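You operate a simulated robot arm through the tools that you are given. There is no shell and no other tool. Be economical: measure what you need, move in short steps, check, and stop when the job is done.

You are at the controls of a simulated robot arm. One attempt, no reset.

TASK
Take the pump cover and put it on top of the tape roll.

Only the result counts: the job must be done as asked and must still hold three seconds after the hand-in. Knocking over, shifting, dropping, spilling or breaking anything else fails it. Lids that push on must go on centred and level and be pressed home; caps that screw on are set level and turned clockwise until they are tight.

THE ROBOT
A 7-joint arm with a two-finger parallel gripper, fixed in place. Base frame: the origin is at the foot of the arm, x ahead of it, y to its left, z up; the work surface is at about z = 0. Readings come in mm, rad, newtons and seconds.
With the tool pointing down near the work surface it reaches from about 240 to 620 mm from the base axis. Its first joint turns from -1.152 to 1.152 rad. Payload 2.6 kg.
The tool frame sits at the grasp point between the pads (the TCP): z along the fingers, y along the line on which they close. The tips reach 30 mm beyond it. The gripper opens to 94 mm. The fingers are 28 mm wide and 10 mm thick; the gripper's body (50 by 96 mm) begins 55 mm behind the TCP.
Orientation is that of the tool frame in the base frame, as [roll, pitch, yaw] about the fixed x, y, z axes, in that order (R = Rz(yaw) Ry(pitch) Rx(roll)). With the fingers straight down and closing along the base's y, the tool's x points along the base's -x, its y along +y and its z along -z.

THE INTERFACE
- The arm moves only by the tool move_arm. Its argument "series" is a list of rows, each a list of 7 numbers: the opening in per cent of the stroke, from 0 (shut) to 100 (fully open), then the shift along the tool's x, y, z in mm, then the turn, a rotation vector about the tool's x, y, z in rad. In form: [[hand, x, y, z, rx, ry, rz], ...]. A call has 1 to 8 rows; each row is the pose to reach, as a shift and turn from the pose commanded when the call began, along the tool's axes at that moment. Rows are played at 5 a second. More than 50 mm and 0.15 rad between two rows, or a gripper value outside its range, and nothing of the call is played. A pose out of reach is approached as far as the arm can. The call stops where the force on the tool passes 40 N (or 10 N more than at its start, if that is more) or the arm is blocked; 0.2 s more then pass. The fingers move at their own pace (about 72 mm/s each) and stop on an object; they squeeze with about 43 N. The grip force told is the motor's: it shows also when the fingers shut on nothing. Time passes only in rows, and 0.2 s behind the last, so rows that repeat a pose let the fingers close. It gives the time, the measured TCP pose, the force on the tool (base axes), the opening and the grip force at its end, in the units of the frame above (readings bear some noise), and new pictures: "show" is both (left out), scene, wrist or none.
- Cameras (640 x 400 px; columns grow to the right, rows downward): "scene" is fixed at [34.8, 434.9, 557.4]; the picture's right is [-0.78, -0.63, 0.00], its down [-0.40, 0.49, -0.77] and it looks along [0.49, -0.60, -0.64] (base axes); focal length 352 px, centre (320, 200). "wrist" rides on the gripper at [76, 14, -103] in the tool frame; the picture's right is [-0.18, 0.98, 0.00], its down [-0.75, -0.14, -0.64] and it looks along [-0.63, -0.12, 0.77] (tool axes); focal length 243 px, centre (320, 200). There is no depth. A picture from a camera that has moved, and an enlarged one, comes with that camera's place and axes in the base frame and with its lens.
- zoom(camera, box): a new picture of the part [left, top, right, bottom] of that camera's present view, enlarged. The clock stands still meanwhile.
- sign_off(): hands the job in; it is judged then, once.

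Work in short steps. Places have to be worked out from the pictures, the camera data and where the tool is seen: move nearer, look again, correct. Check each grasp and each placing, and mend what went wrong. You have 90 turns and 170 pictures in all, those below and enlarged ones among them. Open the gripper and draw the arm clear of the work before you hand the job in, unless the task says otherwise; then end with one line.

The tools are called after ">>>" by a JSON object that holds its "fn" and its "kwargs". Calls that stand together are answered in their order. move_arm: Moves the arm, as the interface text tells. Its arguments: {"type":"object","properties":{"series":{"type":"array","items":{"type":"array","items":{"type":"number"}}},"show":{"type":"string","enum":["both","scene","wrist","none"]}},"required":["series"]} The other tools are called the same way: zoom (camera, box) takes an enlarged picture of a part of a camera's view; sign_off () hands the job in.

At the start:

```text
clock: 0.0
tcp_pos: [364.6, 231.1, 284.7]
ee_rot: [-3.141, -0.001, 3.141]
contact_force: [-0.2, -0.5, 0.0]
finger_gap: 94.1
grip_force: 0.1
```

scene: 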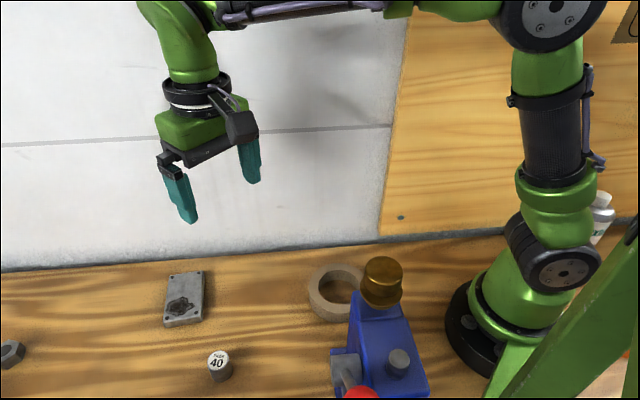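
wrist: 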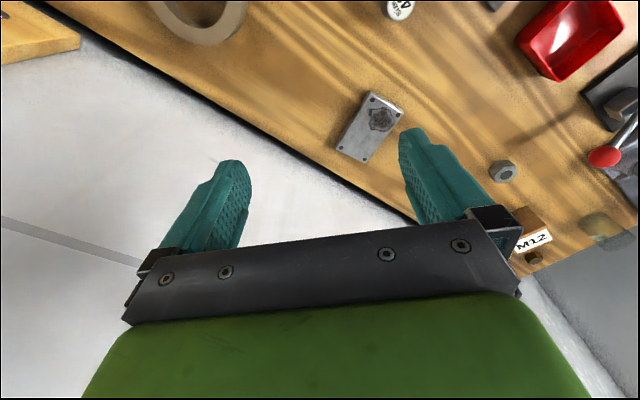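

The grey plate with corner holes should be the pump cover, at about (463, 294). The tape roll is at about (260, 112). I'll zoom in on both before moving.

>>> {"fn": "zoom", "kwargs": {"camera": "scene", "box": [130, 250, 258, 330]}}

>>> {"fn": "zoom", "kwargs": {"camera": "scene", "box": [270, 240, 462, 360]}}

>>> {"fn": "zoom", "kwargs": {"camera": "wrist", "box": [300, 70, 460, 170]}}

```text
5.00 times, centred on (194, 290) of scene
camera zoom: at [34.8, 434.9, 557.4], right [-0.78, -0.63, 0.0], down [-0.4, 0.49, -0.77], along [0.49, -0.6, -0.64], focal length 1762 px, centre (950, -250)
```

zoom: 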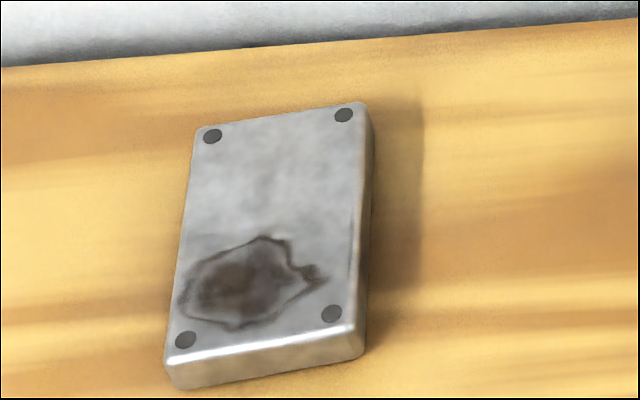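

```text
3.33 times, centred on (366, 300) of scene
camera zoom: at [34.8, 434.9, 557.4], right [-0.78, -0.63, 0.0], down [-0.4, 0.49, -0.77], along [0.49, -0.6, -0.64], focal length 1175 px, centre (167, -133)
```

zoom: 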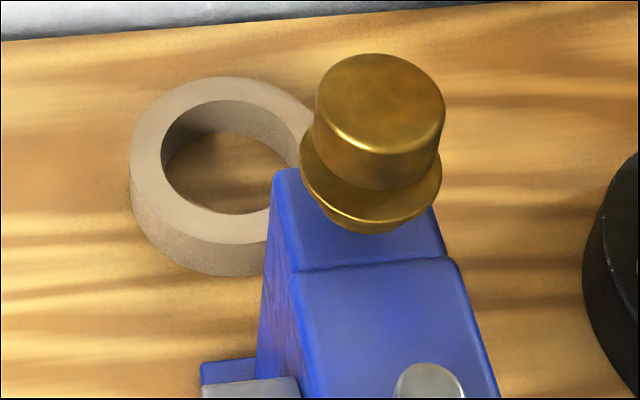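

```text
4.00 times, centred on (380, 120) of wrist
camera zoom: at [288.9, 244.7, 387.3], right [0.18, 0.98, 0.0], down [0.75, -0.14, 0.64], along [0.63, -0.12, -0.77], focal length 970 px, centre (80, 520)
```

zoom: 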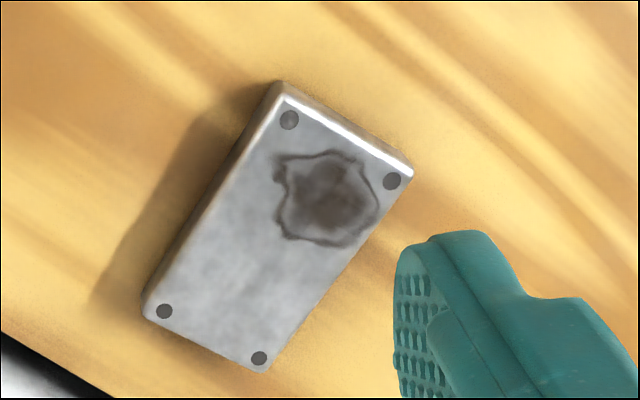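

The plate is about 100×60×15 mm, centred at about (469, 290), with its short axis about 50° from base x. I'll go above it, turned to close across the short side, and look again.

>>> {"fn": "move_arm", "kwargs": {"series": [[100, -21, 12, 26, 0, 0, 0.14], [100, -42, 24, 52, 0, 0, 0.28], [100, -63, 36, 78, 0, 0, 0.42], [100, -84, 48, 104, 0, 0, 0.56], [100, -105, 60, 134, 0, 0, 0.69], [100, -105, 60, 134, 0, 0, 0.69]]}}

```text
clock: 1.4
tcp_pos: [468.0, 293.1, 150.8]
ee_rot: [-3.141, 0.001, 2.452]
contact_force: [0.1, -0.3, -0.3]
finger_gap: 94.0
grip_force: 0.0
camera wrist: at [418.2, 351.9, 252.9], right [0.77, 0.64, 0.0], down [0.49, -0.59, 0.64], along [0.41, -0.49, -0.77], focal length 243 px, centre (320, 200)
```

scene: 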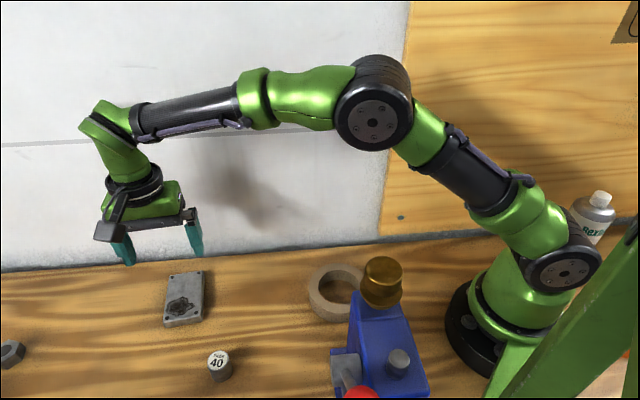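
wrist: 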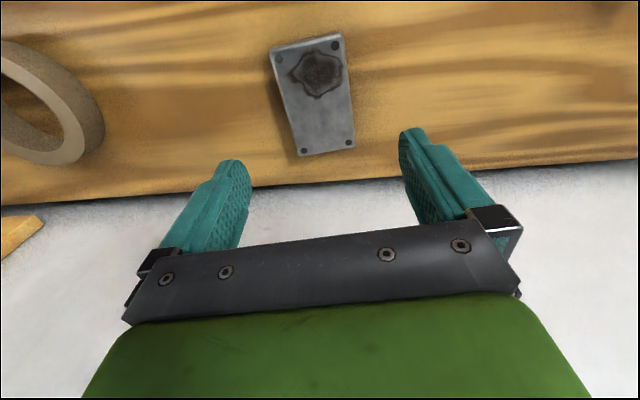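

Both cameras agree: centre is about (467, 290) and the yaw is within 1°. I'll make a small correction and descend to z≈65 to verify.

>>> {"fn": "move_arm", "kwargs": {"series": [[100, -1.5, -3.4, 40, 0, 0, 0], [100, -1.5, -3.4, 86, 0, 0, 0], [100, -1.5, -3.4, 86, 0, 0, 0]]}}

```text
clock: 2.2
tcp_pos: [469.6, 287.3, 63.7]
ee_rot: [-3.141, 0.0, 2.453]
contact_force: [1.1, 0.6, -0.7]
finger_gap: 94.1
grip_force: 0.1
camera wrist: at [420.5, 345.5, 166.0], right [0.77, 0.64, 0.0], down [0.49, -0.59, 0.64], along [0.41, -0.49, -0.77], focal length 243 px, centre (320, 200)
```

scene: 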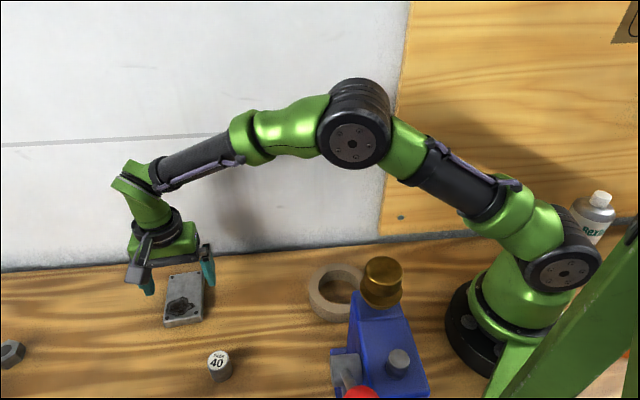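
wrist: 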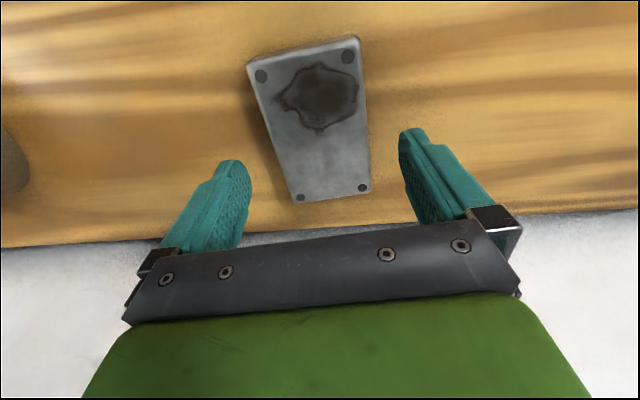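

The plate is centred between the fingers. I'll lower to z≈33 and close.

>>> {"fn": "move_arm", "kwargs": {"series": [[100, 3, 0.5, 20, 0, 0, 0], [100, 3, 0.5, 31, 0, 0, 0], [100, 3, 0.5, 31, 0, 0, 0], [0, 3, 0.5, 31, 0, 0, 0], [0, 3, 0.5, 31, 0, 0, 0], [0, 3, 0.5, 31, 0, 0, 0]]}}

```text
clock: 3.6
tcp_pos: [466.8, 289.3, 32.3]
ee_rot: [3.141, -0.001, 2.452]
contact_force: [0.5, 1.1, 0.1]
finger_gap: 63.5
grip_force: 43.1
camera wrist: at [417.8, 348.5, 134.8], right [0.77, 0.64, 0.0], down [0.49, -0.59, 0.64], along [0.41, -0.49, -0.77], focal length 243 px, centre (320, 200)
```

scene: 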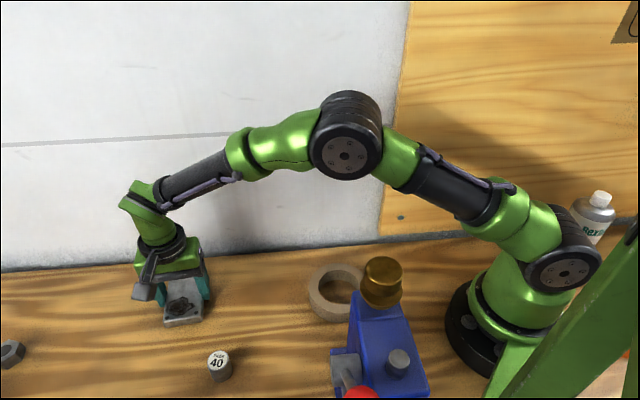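
wrist: 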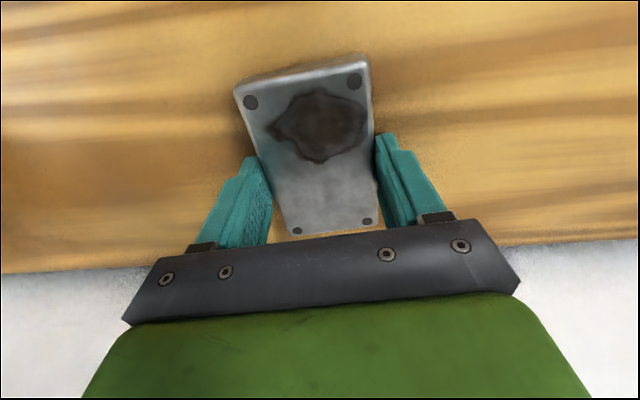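

The fingers stopped at 63.5 mm, so the plate is gripped. I'll lift it slowly and check for tilt.

>>> {"fn": "move_arm", "kwargs": {"series": [[0, 0, 0, -10, 0, 0, 0], [0, 0, 0, -30, 0, 0, 0], [0, 0, 0, -60, 0, 0, 0], [0, 0, 0, -100, 0, 0, 0], [0, 0, 0, -140, 0, 0, 0], [0, 0, 0, -140, 0, 0, 0]]}}

```text
clock: 5.0
tcp_pos: [463.2, 287.6, 173.1]
ee_rot: [3.141, 0.0, 2.452]
contact_force: [-0.6, -1.1, -3.6]
finger_gap: 63.5
grip_force: 42.8
camera wrist: at [413.8, 346.7, 275.1], right [0.77, 0.64, 0.0], down [0.49, -0.59, 0.64], along [0.41, -0.49, -0.77], focal length 243 px, centre (320, 200)
```

scene: 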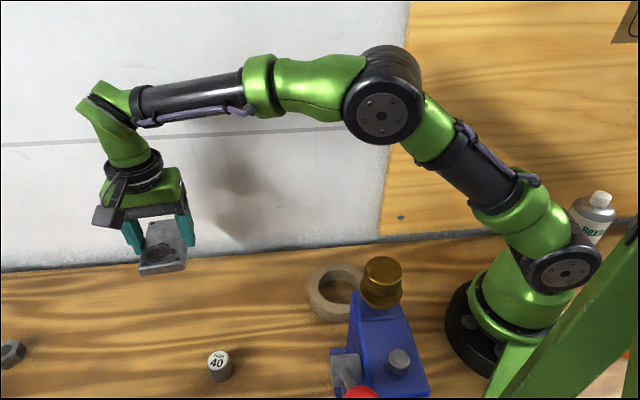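
wrist: 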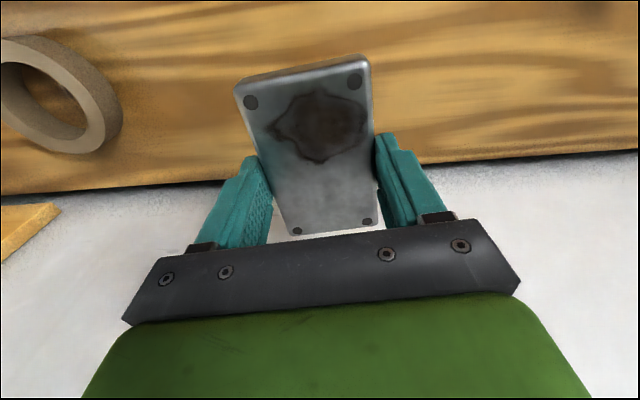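

The plate is held level. Before placing I need the vise's position and height, since it stands beside the tape, so I'll move back high up and swing the camera round to see it.

>>> {"fn": "move_arm", "kwargs": {"series": [[0, 4, -19, -6, 0, 0, 0.14], [0, 8, -38, -12, 0, 0, 0.28], [0, 12, -57, -18, 0, 0, 0.42], [0, 16, -77, -24, 0, 0, 0.56], [0, 20, -96, -30, 0, 0, 0.7], [0, 24, -116, -36, 0, 0, 0.84], [0, 28, -135, -42, 0, 0, 0.98], [0, 32, -154, -47, 0, 0, 1.12]]}}

```text
clock: 6.8
tcp_pos: [343.4, 190.8, 221.2]
ee_rot: [3.142, 0.0, 1.332]
contact_force: [0.3, 0.1, -2.3]
finger_gap: 63.3
grip_force: 43.4
camera wrist: at [375.7, 260.4, 323.3], right [0.91, -0.41, 0.0], down [-0.32, -0.7, 0.64], along [-0.27, -0.58, -0.77], focal length 243 px, centre (320, 200)
```

scene: 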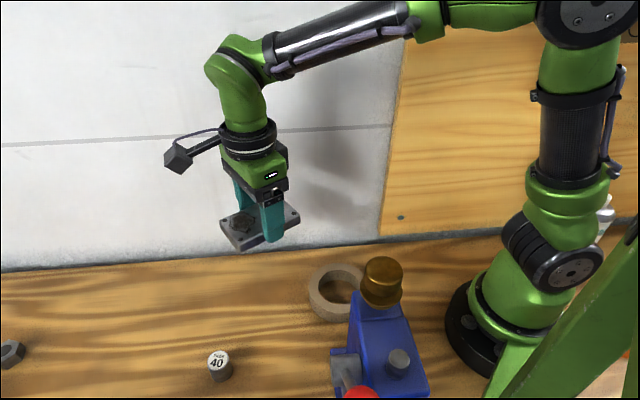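
wrist: 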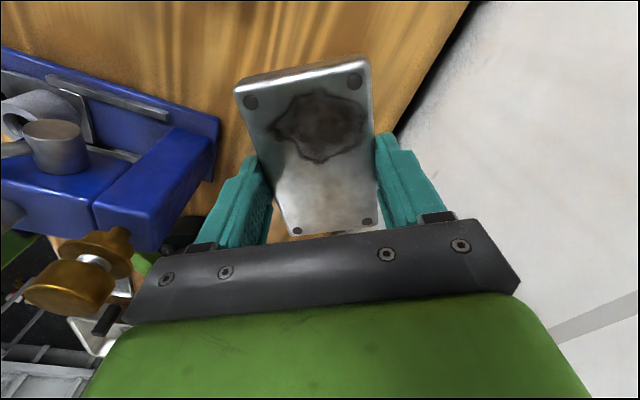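

The vise is tall (its knob is at about z 230) and stands on the (-x, +y) side of the tape. I'll take a closer look at it.

>>> {"fn": "zoom", "kwargs": {"camera": "wrist", "box": [0, 30, 288, 330]}}

>>> {"fn": "zoom", "kwargs": {"camera": "scene", "box": [300, 230, 480, 400]}}

```text
1.33 times, centred on (144, 180) of wrist
camera zoom: at [375.7, 260.4, 323.3], right [0.91, -0.41, 0.0], down [-0.32, -0.7, 0.64], along [-0.27, -0.58, -0.77], focal length 324 px, centre (555, 227)
```

zoom: 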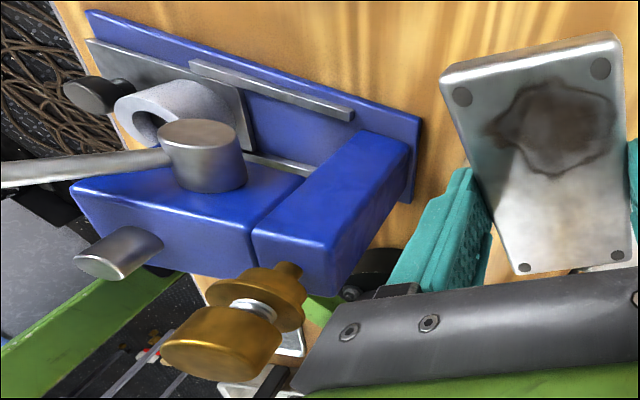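

```text
2.35 times, centred on (390, 315) of scene
camera zoom: at [34.8, 434.9, 557.4], right [-0.78, -0.63, 0.0], down [-0.4, 0.49, -0.77], along [0.49, -0.6, -0.64], focal length 829 px, centre (155, -71)
```

zoom: 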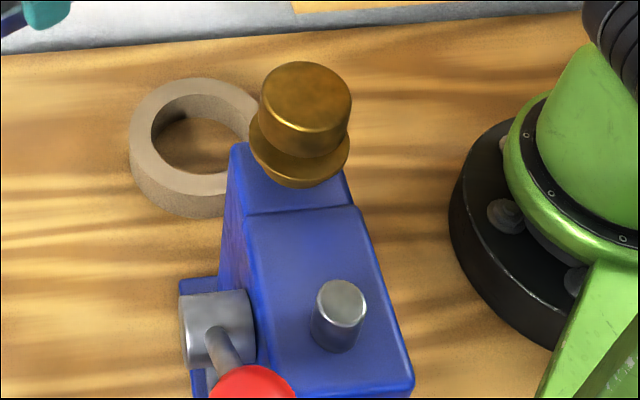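

The vise block is at x<190, y>150, with its top at about z 170. That's clear of a placement in the current orientation, with the camera toward +y. Next I'll swing to a spot where the wrist camera sees the whole tape roll, to fix its centre and height.

>>> {"fn": "move_arm", "kwargs": {"series": [[0, 7, 5, 4, 0, 0, -0.14], [0, 13, 10, 8, 0, 0, -0.28], [0, 20, 15, 12, 0, 0, -0.42], [0, 26, 20, 15, 0, 0, -0.56], [0, 33, 25, 19, 0, 0, -0.7], [0, 40, 30, 23, 0, 0, -0.84], [0, 47, 35, 27, 0, 0, -0.98], [0, 53, 40, 31, 0, 0, -1.12]], "show": "wrist"}}

```text
clock: 8.6
tcp_pos: [395.5, 233.3, 188.0]
ee_rot: [3.141, 0.0, 2.454]
contact_force: [0.1, 0.4, -4.2]
finger_gap: 63.2
grip_force: 43.0
camera wrist: at [345.6, 292.2, 290.5], right [0.77, 0.64, 0.0], down [0.49, -0.59, 0.64], along [0.41, -0.49, -0.77], focal length 243 px, centre (320, 200)
```

wrist: 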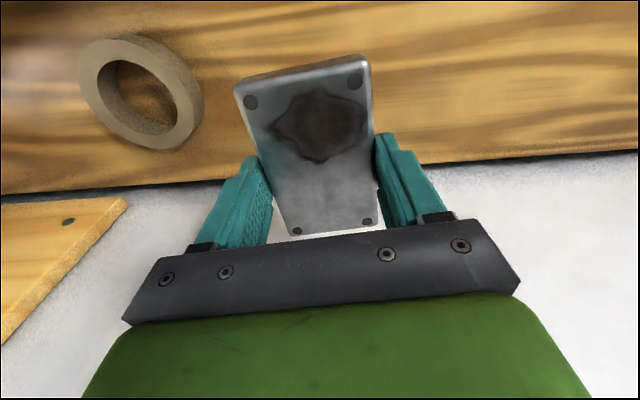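

>>> {"fn": "zoom", "kwargs": {"camera": "wrist", "box": [60, 20, 220, 160]}}

```text
2.86 times, centred on (140, 90) of wrist
camera zoom: at [345.6, 292.2, 290.5], right [0.77, 0.64, 0.0], down [0.49, -0.59, 0.64], along [0.41, -0.49, -0.77], focal length 693 px, centre (834, 514)
```

zoom: 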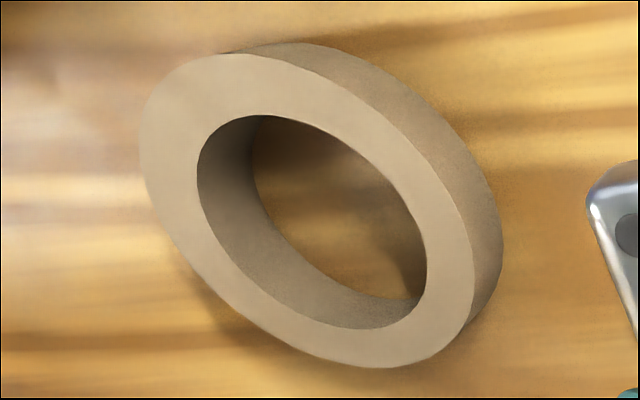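

Combining both views puts the tape centre at about (257, 110), OD about 102 mm, with its top somewhere between z 24 and 36. I'll carry the plate above it at z≈143, turned so that the camera stays clear of the vise.

>>> {"fn": "move_arm", "kwargs": {"series": [[0, 4, -23, 6, 0, 0, 0.14], [0, 8, -46, 12, 0, 0, 0.28], [0, 12, -69, 18, 0, 0, 0.42], [0, 16, -92, 24, 0, 0, 0.56], [0, 20, -115, 30, 0, 0, 0.7], [0, 23, -138, 36, 0, 0, 0.84], [0, 26, -161, 41, 0, 0, 0.98], [0, 29, -183, 45, 0, 0, 1.12]]}}

```text
clock: 10.4
tcp_pos: [258.2, 109.7, 144.2]
ee_rot: [-3.141, 0.0, 1.328]
contact_force: [0.2, -0.5, -3.7]
finger_gap: 63.6
grip_force: 42.7
camera wrist: at [290.5, 180.1, 246.3], right [0.91, -0.41, 0.0], down [-0.32, -0.7, 0.64], along [-0.27, -0.58, -0.77], focal length 243 px, centre (320, 200)
```

scene: 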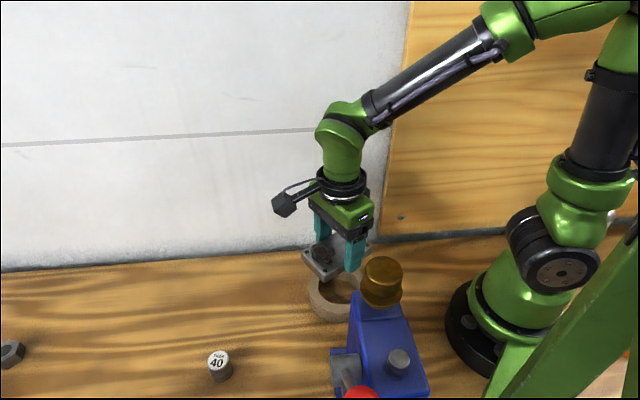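
wrist: 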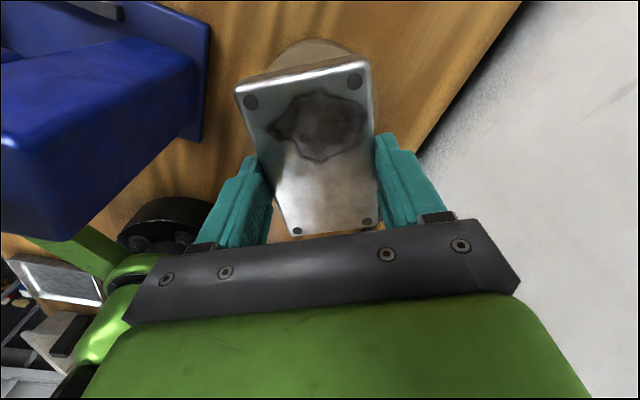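

The plate is above the tape and the vise is well clear. I'll descend to z≈94 and check the alignment.

>>> {"fn": "move_arm", "kwargs": {"series": [[0, 0, 0, 20, 0, 0, 0], [0, 0, 0, 40, 0, 0, 0], [0, 0, 0, 50, 0, 0, 0], [0, 0, 0, 50, 0, 0, 0]]}}

>>> {"fn": "zoom", "kwargs": {"camera": "scene", "box": [270, 200, 430, 340]}}

>>> {"fn": "zoom", "kwargs": {"camera": "wrist", "box": [200, 0, 420, 240]}}

```text
clock: 11.4
tcp_pos: [256.8, 109.5, 94.1]
ee_rot: [3.141, 0.001, 1.333]
contact_force: [-0.3, -0.1, -2.9]
finger_gap: 63.6
grip_force: 43.2
camera wrist: at [289.4, 180.0, 196.6], right [0.91, -0.41, 0.0], down [-0.32, -0.7, 0.64], along [-0.26, -0.59, -0.77], focal length 243 px, centre (320, 200)
```

scene: 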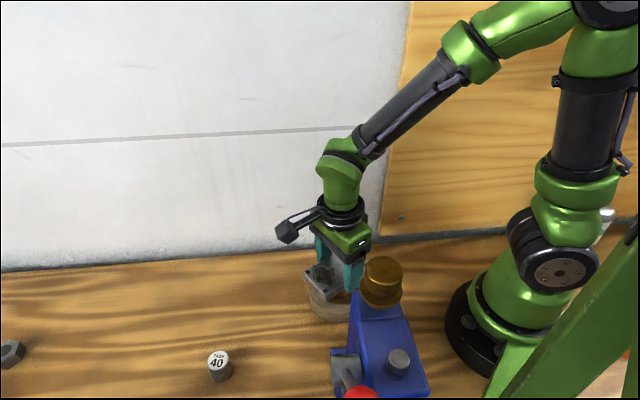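
wrist: 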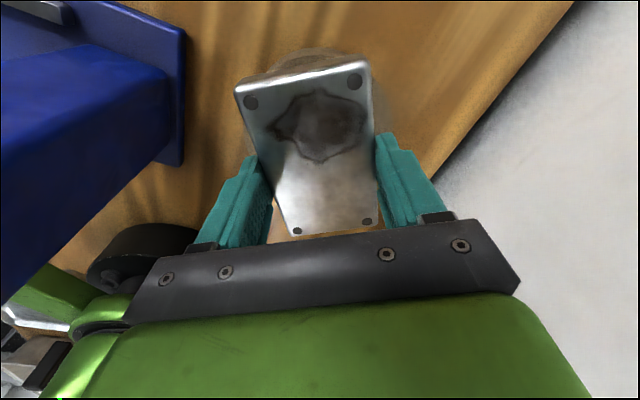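

```text
2.86 times, centred on (350, 270) of scene
camera zoom: at [34.8, 434.9, 557.4], right [-0.78, -0.63, 0.0], down [-0.4, 0.49, -0.77], along [0.49, -0.6, -0.64], focal length 1007 px, centre (234, 0)
```

zoom: 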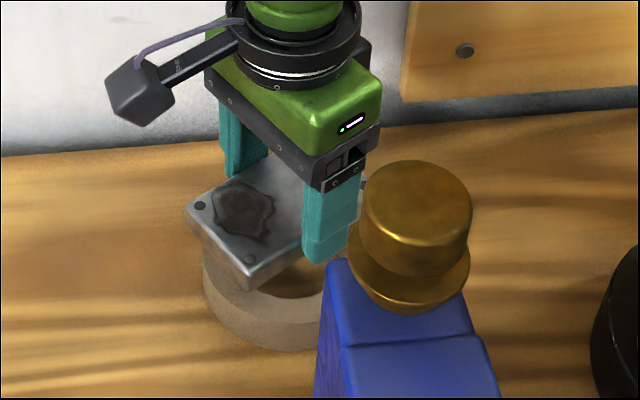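

```text
1.67 times, centred on (310, 120) of wrist
camera zoom: at [289.4, 180.0, 196.6], right [0.91, -0.41, 0.0], down [-0.32, -0.7, 0.64], along [-0.26, -0.59, -0.77], focal length 404 px, centre (337, 333)
```

zoom: 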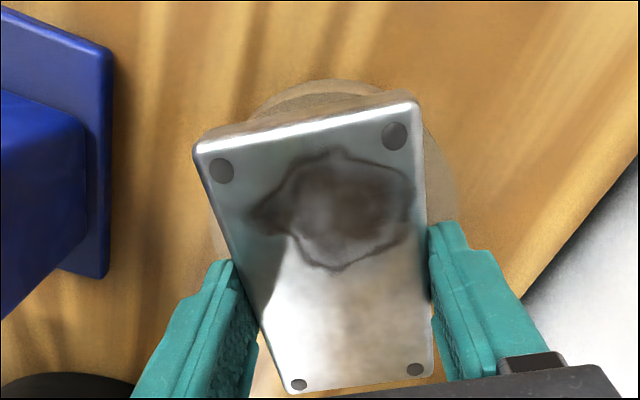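

Alignment looks good. I'll descend in small steps and let the force reading show contact with the tape.

>>> {"fn": "move_arm", "kwargs": {"series": [[0, 0, 0, 8, 0, 0, 0], [0, 0, 0, 16, 0, 0, 0], [0, 0, 0, 20, 0, 0, 0], [0, 0, 0, 20, 0, 0, 0]], "show": "none"}}

>>> {"fn": "zoom", "kwargs": {"camera": "scene", "box": [270, 200, 430, 340]}}

>>> {"fn": "zoom", "kwargs": {"camera": "wrist", "box": [200, 0, 420, 240]}}

```text
clock: 12.4
tcp_pos: [256.6, 109.6, 75.6]
ee_rot: [-3.141, 0.002, 1.332]
contact_force: [-0.3, 0.5, -3.1]
finger_gap: 63.4
grip_force: 42.6
```

```text
2.86 times, centred on (350, 270) of scene
camera zoom: at [34.8, 434.9, 557.4], right [-0.78, -0.63, 0.0], down [-0.4, 0.49, -0.77], along [0.49, -0.6, -0.64], focal length 1007 px, centre (234, 0)
```

zoom: 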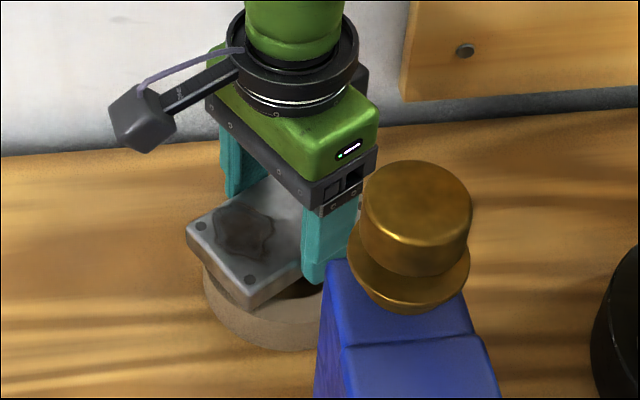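

```text
1.67 times, centred on (310, 120) of wrist
camera zoom: at [289.2, 179.9, 177.3], right [0.91, -0.41, 0.0], down [-0.32, -0.7, 0.64], along [-0.26, -0.58, -0.77], focal length 404 px, centre (337, 333)
```

zoom: 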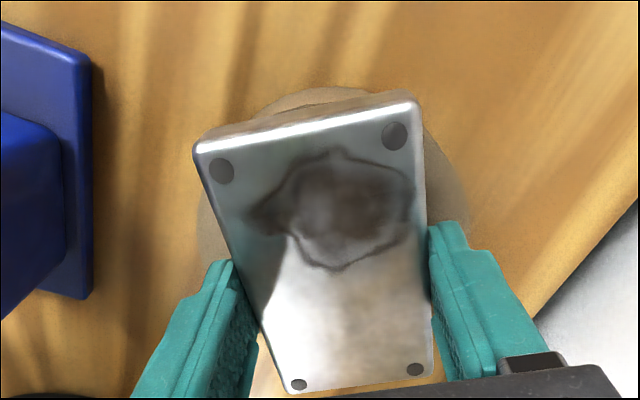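

Well centred and not yet touching. I'll continue down gently.

>>> {"fn": "move_arm", "kwargs": {"series": [[0, 0, 0, 2, 0, 0, 0], [0, 0, 0, 4, 0, 0, 0], [0, 0, 0, 6, 0, 0, 0], [0, 0, 0, 6, 0, 0, 0]], "show": "none"}}

```text
clock: 13.4
tcp_pos: [255.2, 110.1, 68.2]
ee_rot: [3.141, 0.001, 1.332]
contact_force: [0.3, -0.2, -3.4]
finger_gap: 63.5
grip_force: 43.7
```

>>> {"fn": "move_arm", "kwargs": {"series": [[0, 0, 0, 1, 0, 0, 0], [0, 0, 0, 2, 0, 0, 0], [0, 0, 0, 3, 0, 0, 0], [0, 0, 0, 3, 0, 0, 0]], "show": "none"}}

>>> {"fn": "zoom", "kwargs": {"camera": "scene", "box": [290, 240, 390, 330]}}

```text
clock: 14.4
tcp_pos: [256.6, 109.9, 66.1]
ee_rot: [-3.141, 0.001, 1.331]
contact_force: [1.0, 0.1, -3.1]
finger_gap: 63.4
grip_force: 43.0
```

```text
4.44 times, centred on (340, 285) of scene
camera zoom: at [34.8, 434.9, 557.4], right [-0.78, -0.63, 0.0], down [-0.4, 0.49, -0.77], along [0.49, -0.6, -0.64], focal length 1566 px, centre (231, -178)
```

zoom: 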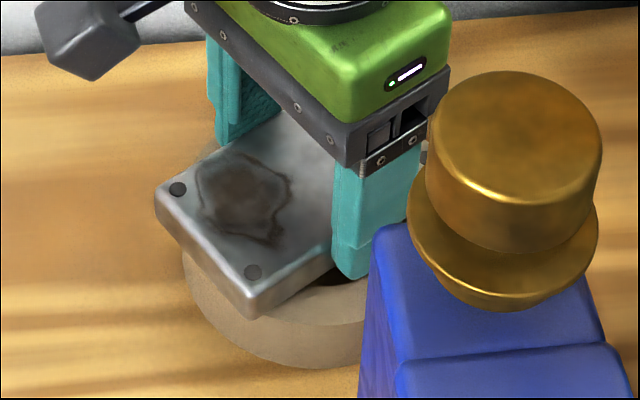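

>>> {"fn": "move_arm", "kwargs": {"series": [[0, 0, 0, 1, 0, 0, 0], [0, 0, 0, 2, 0, 0, 0], [0, 0, 0, 3, 0, 0, 0], [0, 0, 0, 3, 0, 0, 0]], "show": "none"}}

```text
clock: 15.4
tcp_pos: [256.0, 111.1, 63.3]
ee_rot: [3.141, 0.0, 1.332]
contact_force: [0.9, 0.0, -3.5]
finger_gap: 63.5
grip_force: 43.4
```

No contact yet, so I'll keep going in small steps.

>>> {"fn": "move_arm", "kwargs": {"series": [[0, 0, 0, 1, 0, 0, 0], [0, 0, 0, 2, 0, 0, 0], [0, 0, 0, 3, 0, 0, 0], [0, 0, 0, 3, 0, 0, 0]], "show": "none"}}

>>> {"fn": "zoom", "kwargs": {"camera": "scene", "box": [290, 240, 390, 330]}}

```text
clock: 16.4
tcp_pos: [257.0, 111.6, 61.4]
ee_rot: [3.14, -0.001, 1.331]
contact_force: [-5.3, -3.4, 30.3]
finger_gap: 63.6
grip_force: 43.3
```

```text
4.44 times, centred on (340, 285) of scene
camera zoom: at [34.7, 434.8, 557.4], right [-0.78, -0.63, 0.0], down [-0.4, 0.49, -0.77], along [0.49, -0.6, -0.64], focal length 1566 px, centre (231, -178)
```

zoom: 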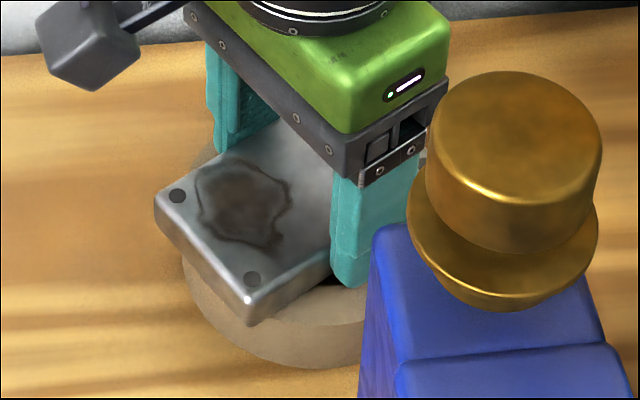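

Firm contact at TCP z≈61.4, so the plate is on the tape. I'll back off about 1 mm to relieve the force, then open.

>>> {"fn": "move_arm", "kwargs": {"series": [[0, 0, 0, -1.2, 0, 0, 0], [0, 0, 0, -1.2, 0, 0, 0]], "show": "none"}}

```text
clock: 17.0
tcp_pos: [257.5, 110.9, 60.7]
ee_rot: [3.14, 0.0, 1.33]
contact_force: [3.6, 0.8, 5.2]
finger_gap: 63.2
grip_force: 42.7
```

The force is down to about 5 N. Opening now.

>>> {"fn": "move_arm", "kwargs": {"series": [[72, 0, 0, 0, 0, 0, 0], [80, 0, 0, 0, 0, 0, 0], [85, 0, 0, 0, 0, 0, 0], [85, 0, 0, 0, 0, 0, 0]]}}

>>> {"fn": "zoom", "kwargs": {"camera": "wrist", "box": [180, 0, 440, 250]}}

```text
clock: 18.0
tcp_pos: [256.1, 112.3, 61.9]
ee_rot: [3.141, -0.002, 1.334]
contact_force: [0.8, 0.1, 0.1]
finger_gap: 80.0
grip_force: 0.1
camera wrist: at [288.8, 181.2, 163.6], right [0.91, -0.41, 0.0], down [-0.32, -0.7, 0.64], along [-0.26, -0.59, -0.77], focal length 243 px, centre (320, 200)
```

scene: 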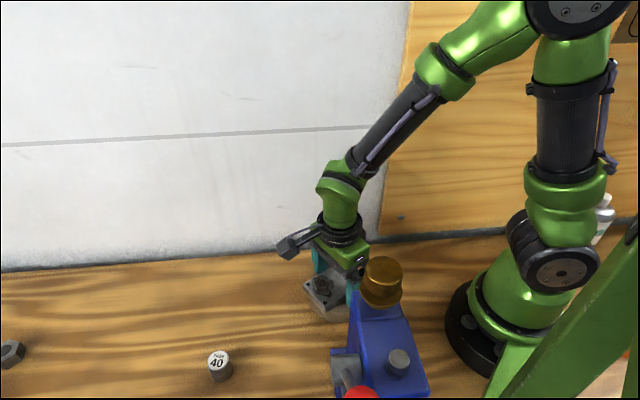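
wrist: 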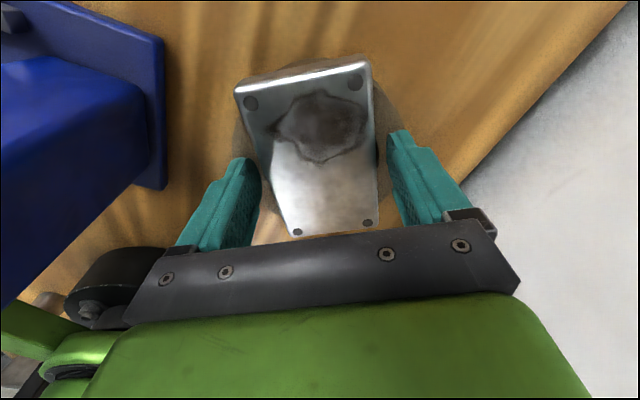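

```text
1.60 times, centred on (310, 125) of wrist
camera zoom: at [288.8, 181.2, 163.6], right [0.91, -0.41, 0.0], down [-0.32, -0.7, 0.64], along [-0.26, -0.59, -0.77], focal length 388 px, centre (336, 320)
```

zoom: 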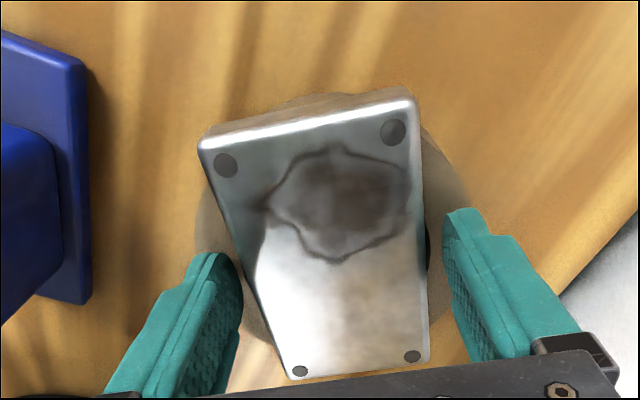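

The plate is released and resting on the tape. I'll raise straight up, clear of the work.

>>> {"fn": "move_arm", "kwargs": {"series": [[85, 0, 0, -15, 0, 0, 0], [85, 0, 0, -45, 0, 0, 0], [85, 0, 0, -90, 0, 0, 0], [85, 0, 0, -130, 0, 0, 0], [85, -5, 35, -155, 0, 0, 0], [85, -5, 70, -165, 0, 0, 0], [85, -5, 70, -165, 0, 0, 0]]}}

>>> {"fn": "zoom", "kwargs": {"camera": "scene", "box": [290, 240, 390, 330]}}

```text
clock: 19.6
tcp_pos: [323.7, 89.2, 226.4]
ee_rot: [3.141, 0.001, 1.334]
contact_force: [0.5, -1.2, -0.2]
finger_gap: 80.1
grip_force: 0.0
camera wrist: at [354.8, 159.7, 328.4], right [0.91, -0.41, 0.0], down [-0.32, -0.7, 0.64], along [-0.26, -0.59, -0.77], focal length 243 px, centre (320, 200)
```

scene: 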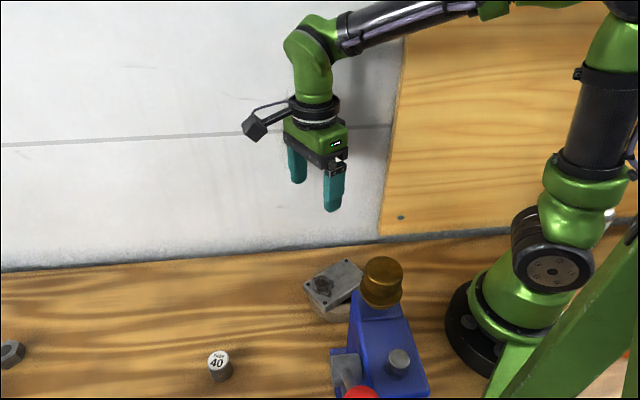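
wrist: 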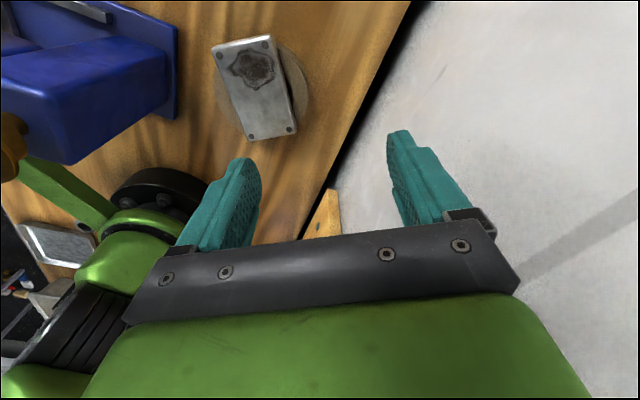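

```text
4.44 times, centred on (340, 285) of scene
camera zoom: at [34.8, 434.9, 557.4], right [-0.78, -0.63, 0.0], down [-0.4, 0.49, -0.77], along [0.49, -0.6, -0.64], focal length 1566 px, centre (231, -178)
```

zoom: 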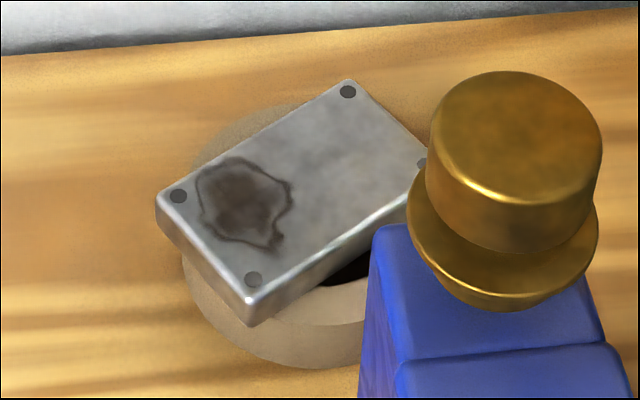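

The cover sits level and centred on the tape roll, the gripper is open and the arm is clear. Handing in.

>>> {"fn": "sign_off", "kwargs": {}}

```text
The job is handed in.
```

The pump cover is on top of the tape roll, level and roughly centred. The gripper is open and the arm is drawn clear, and I saw nothing else moved in the final pictures.
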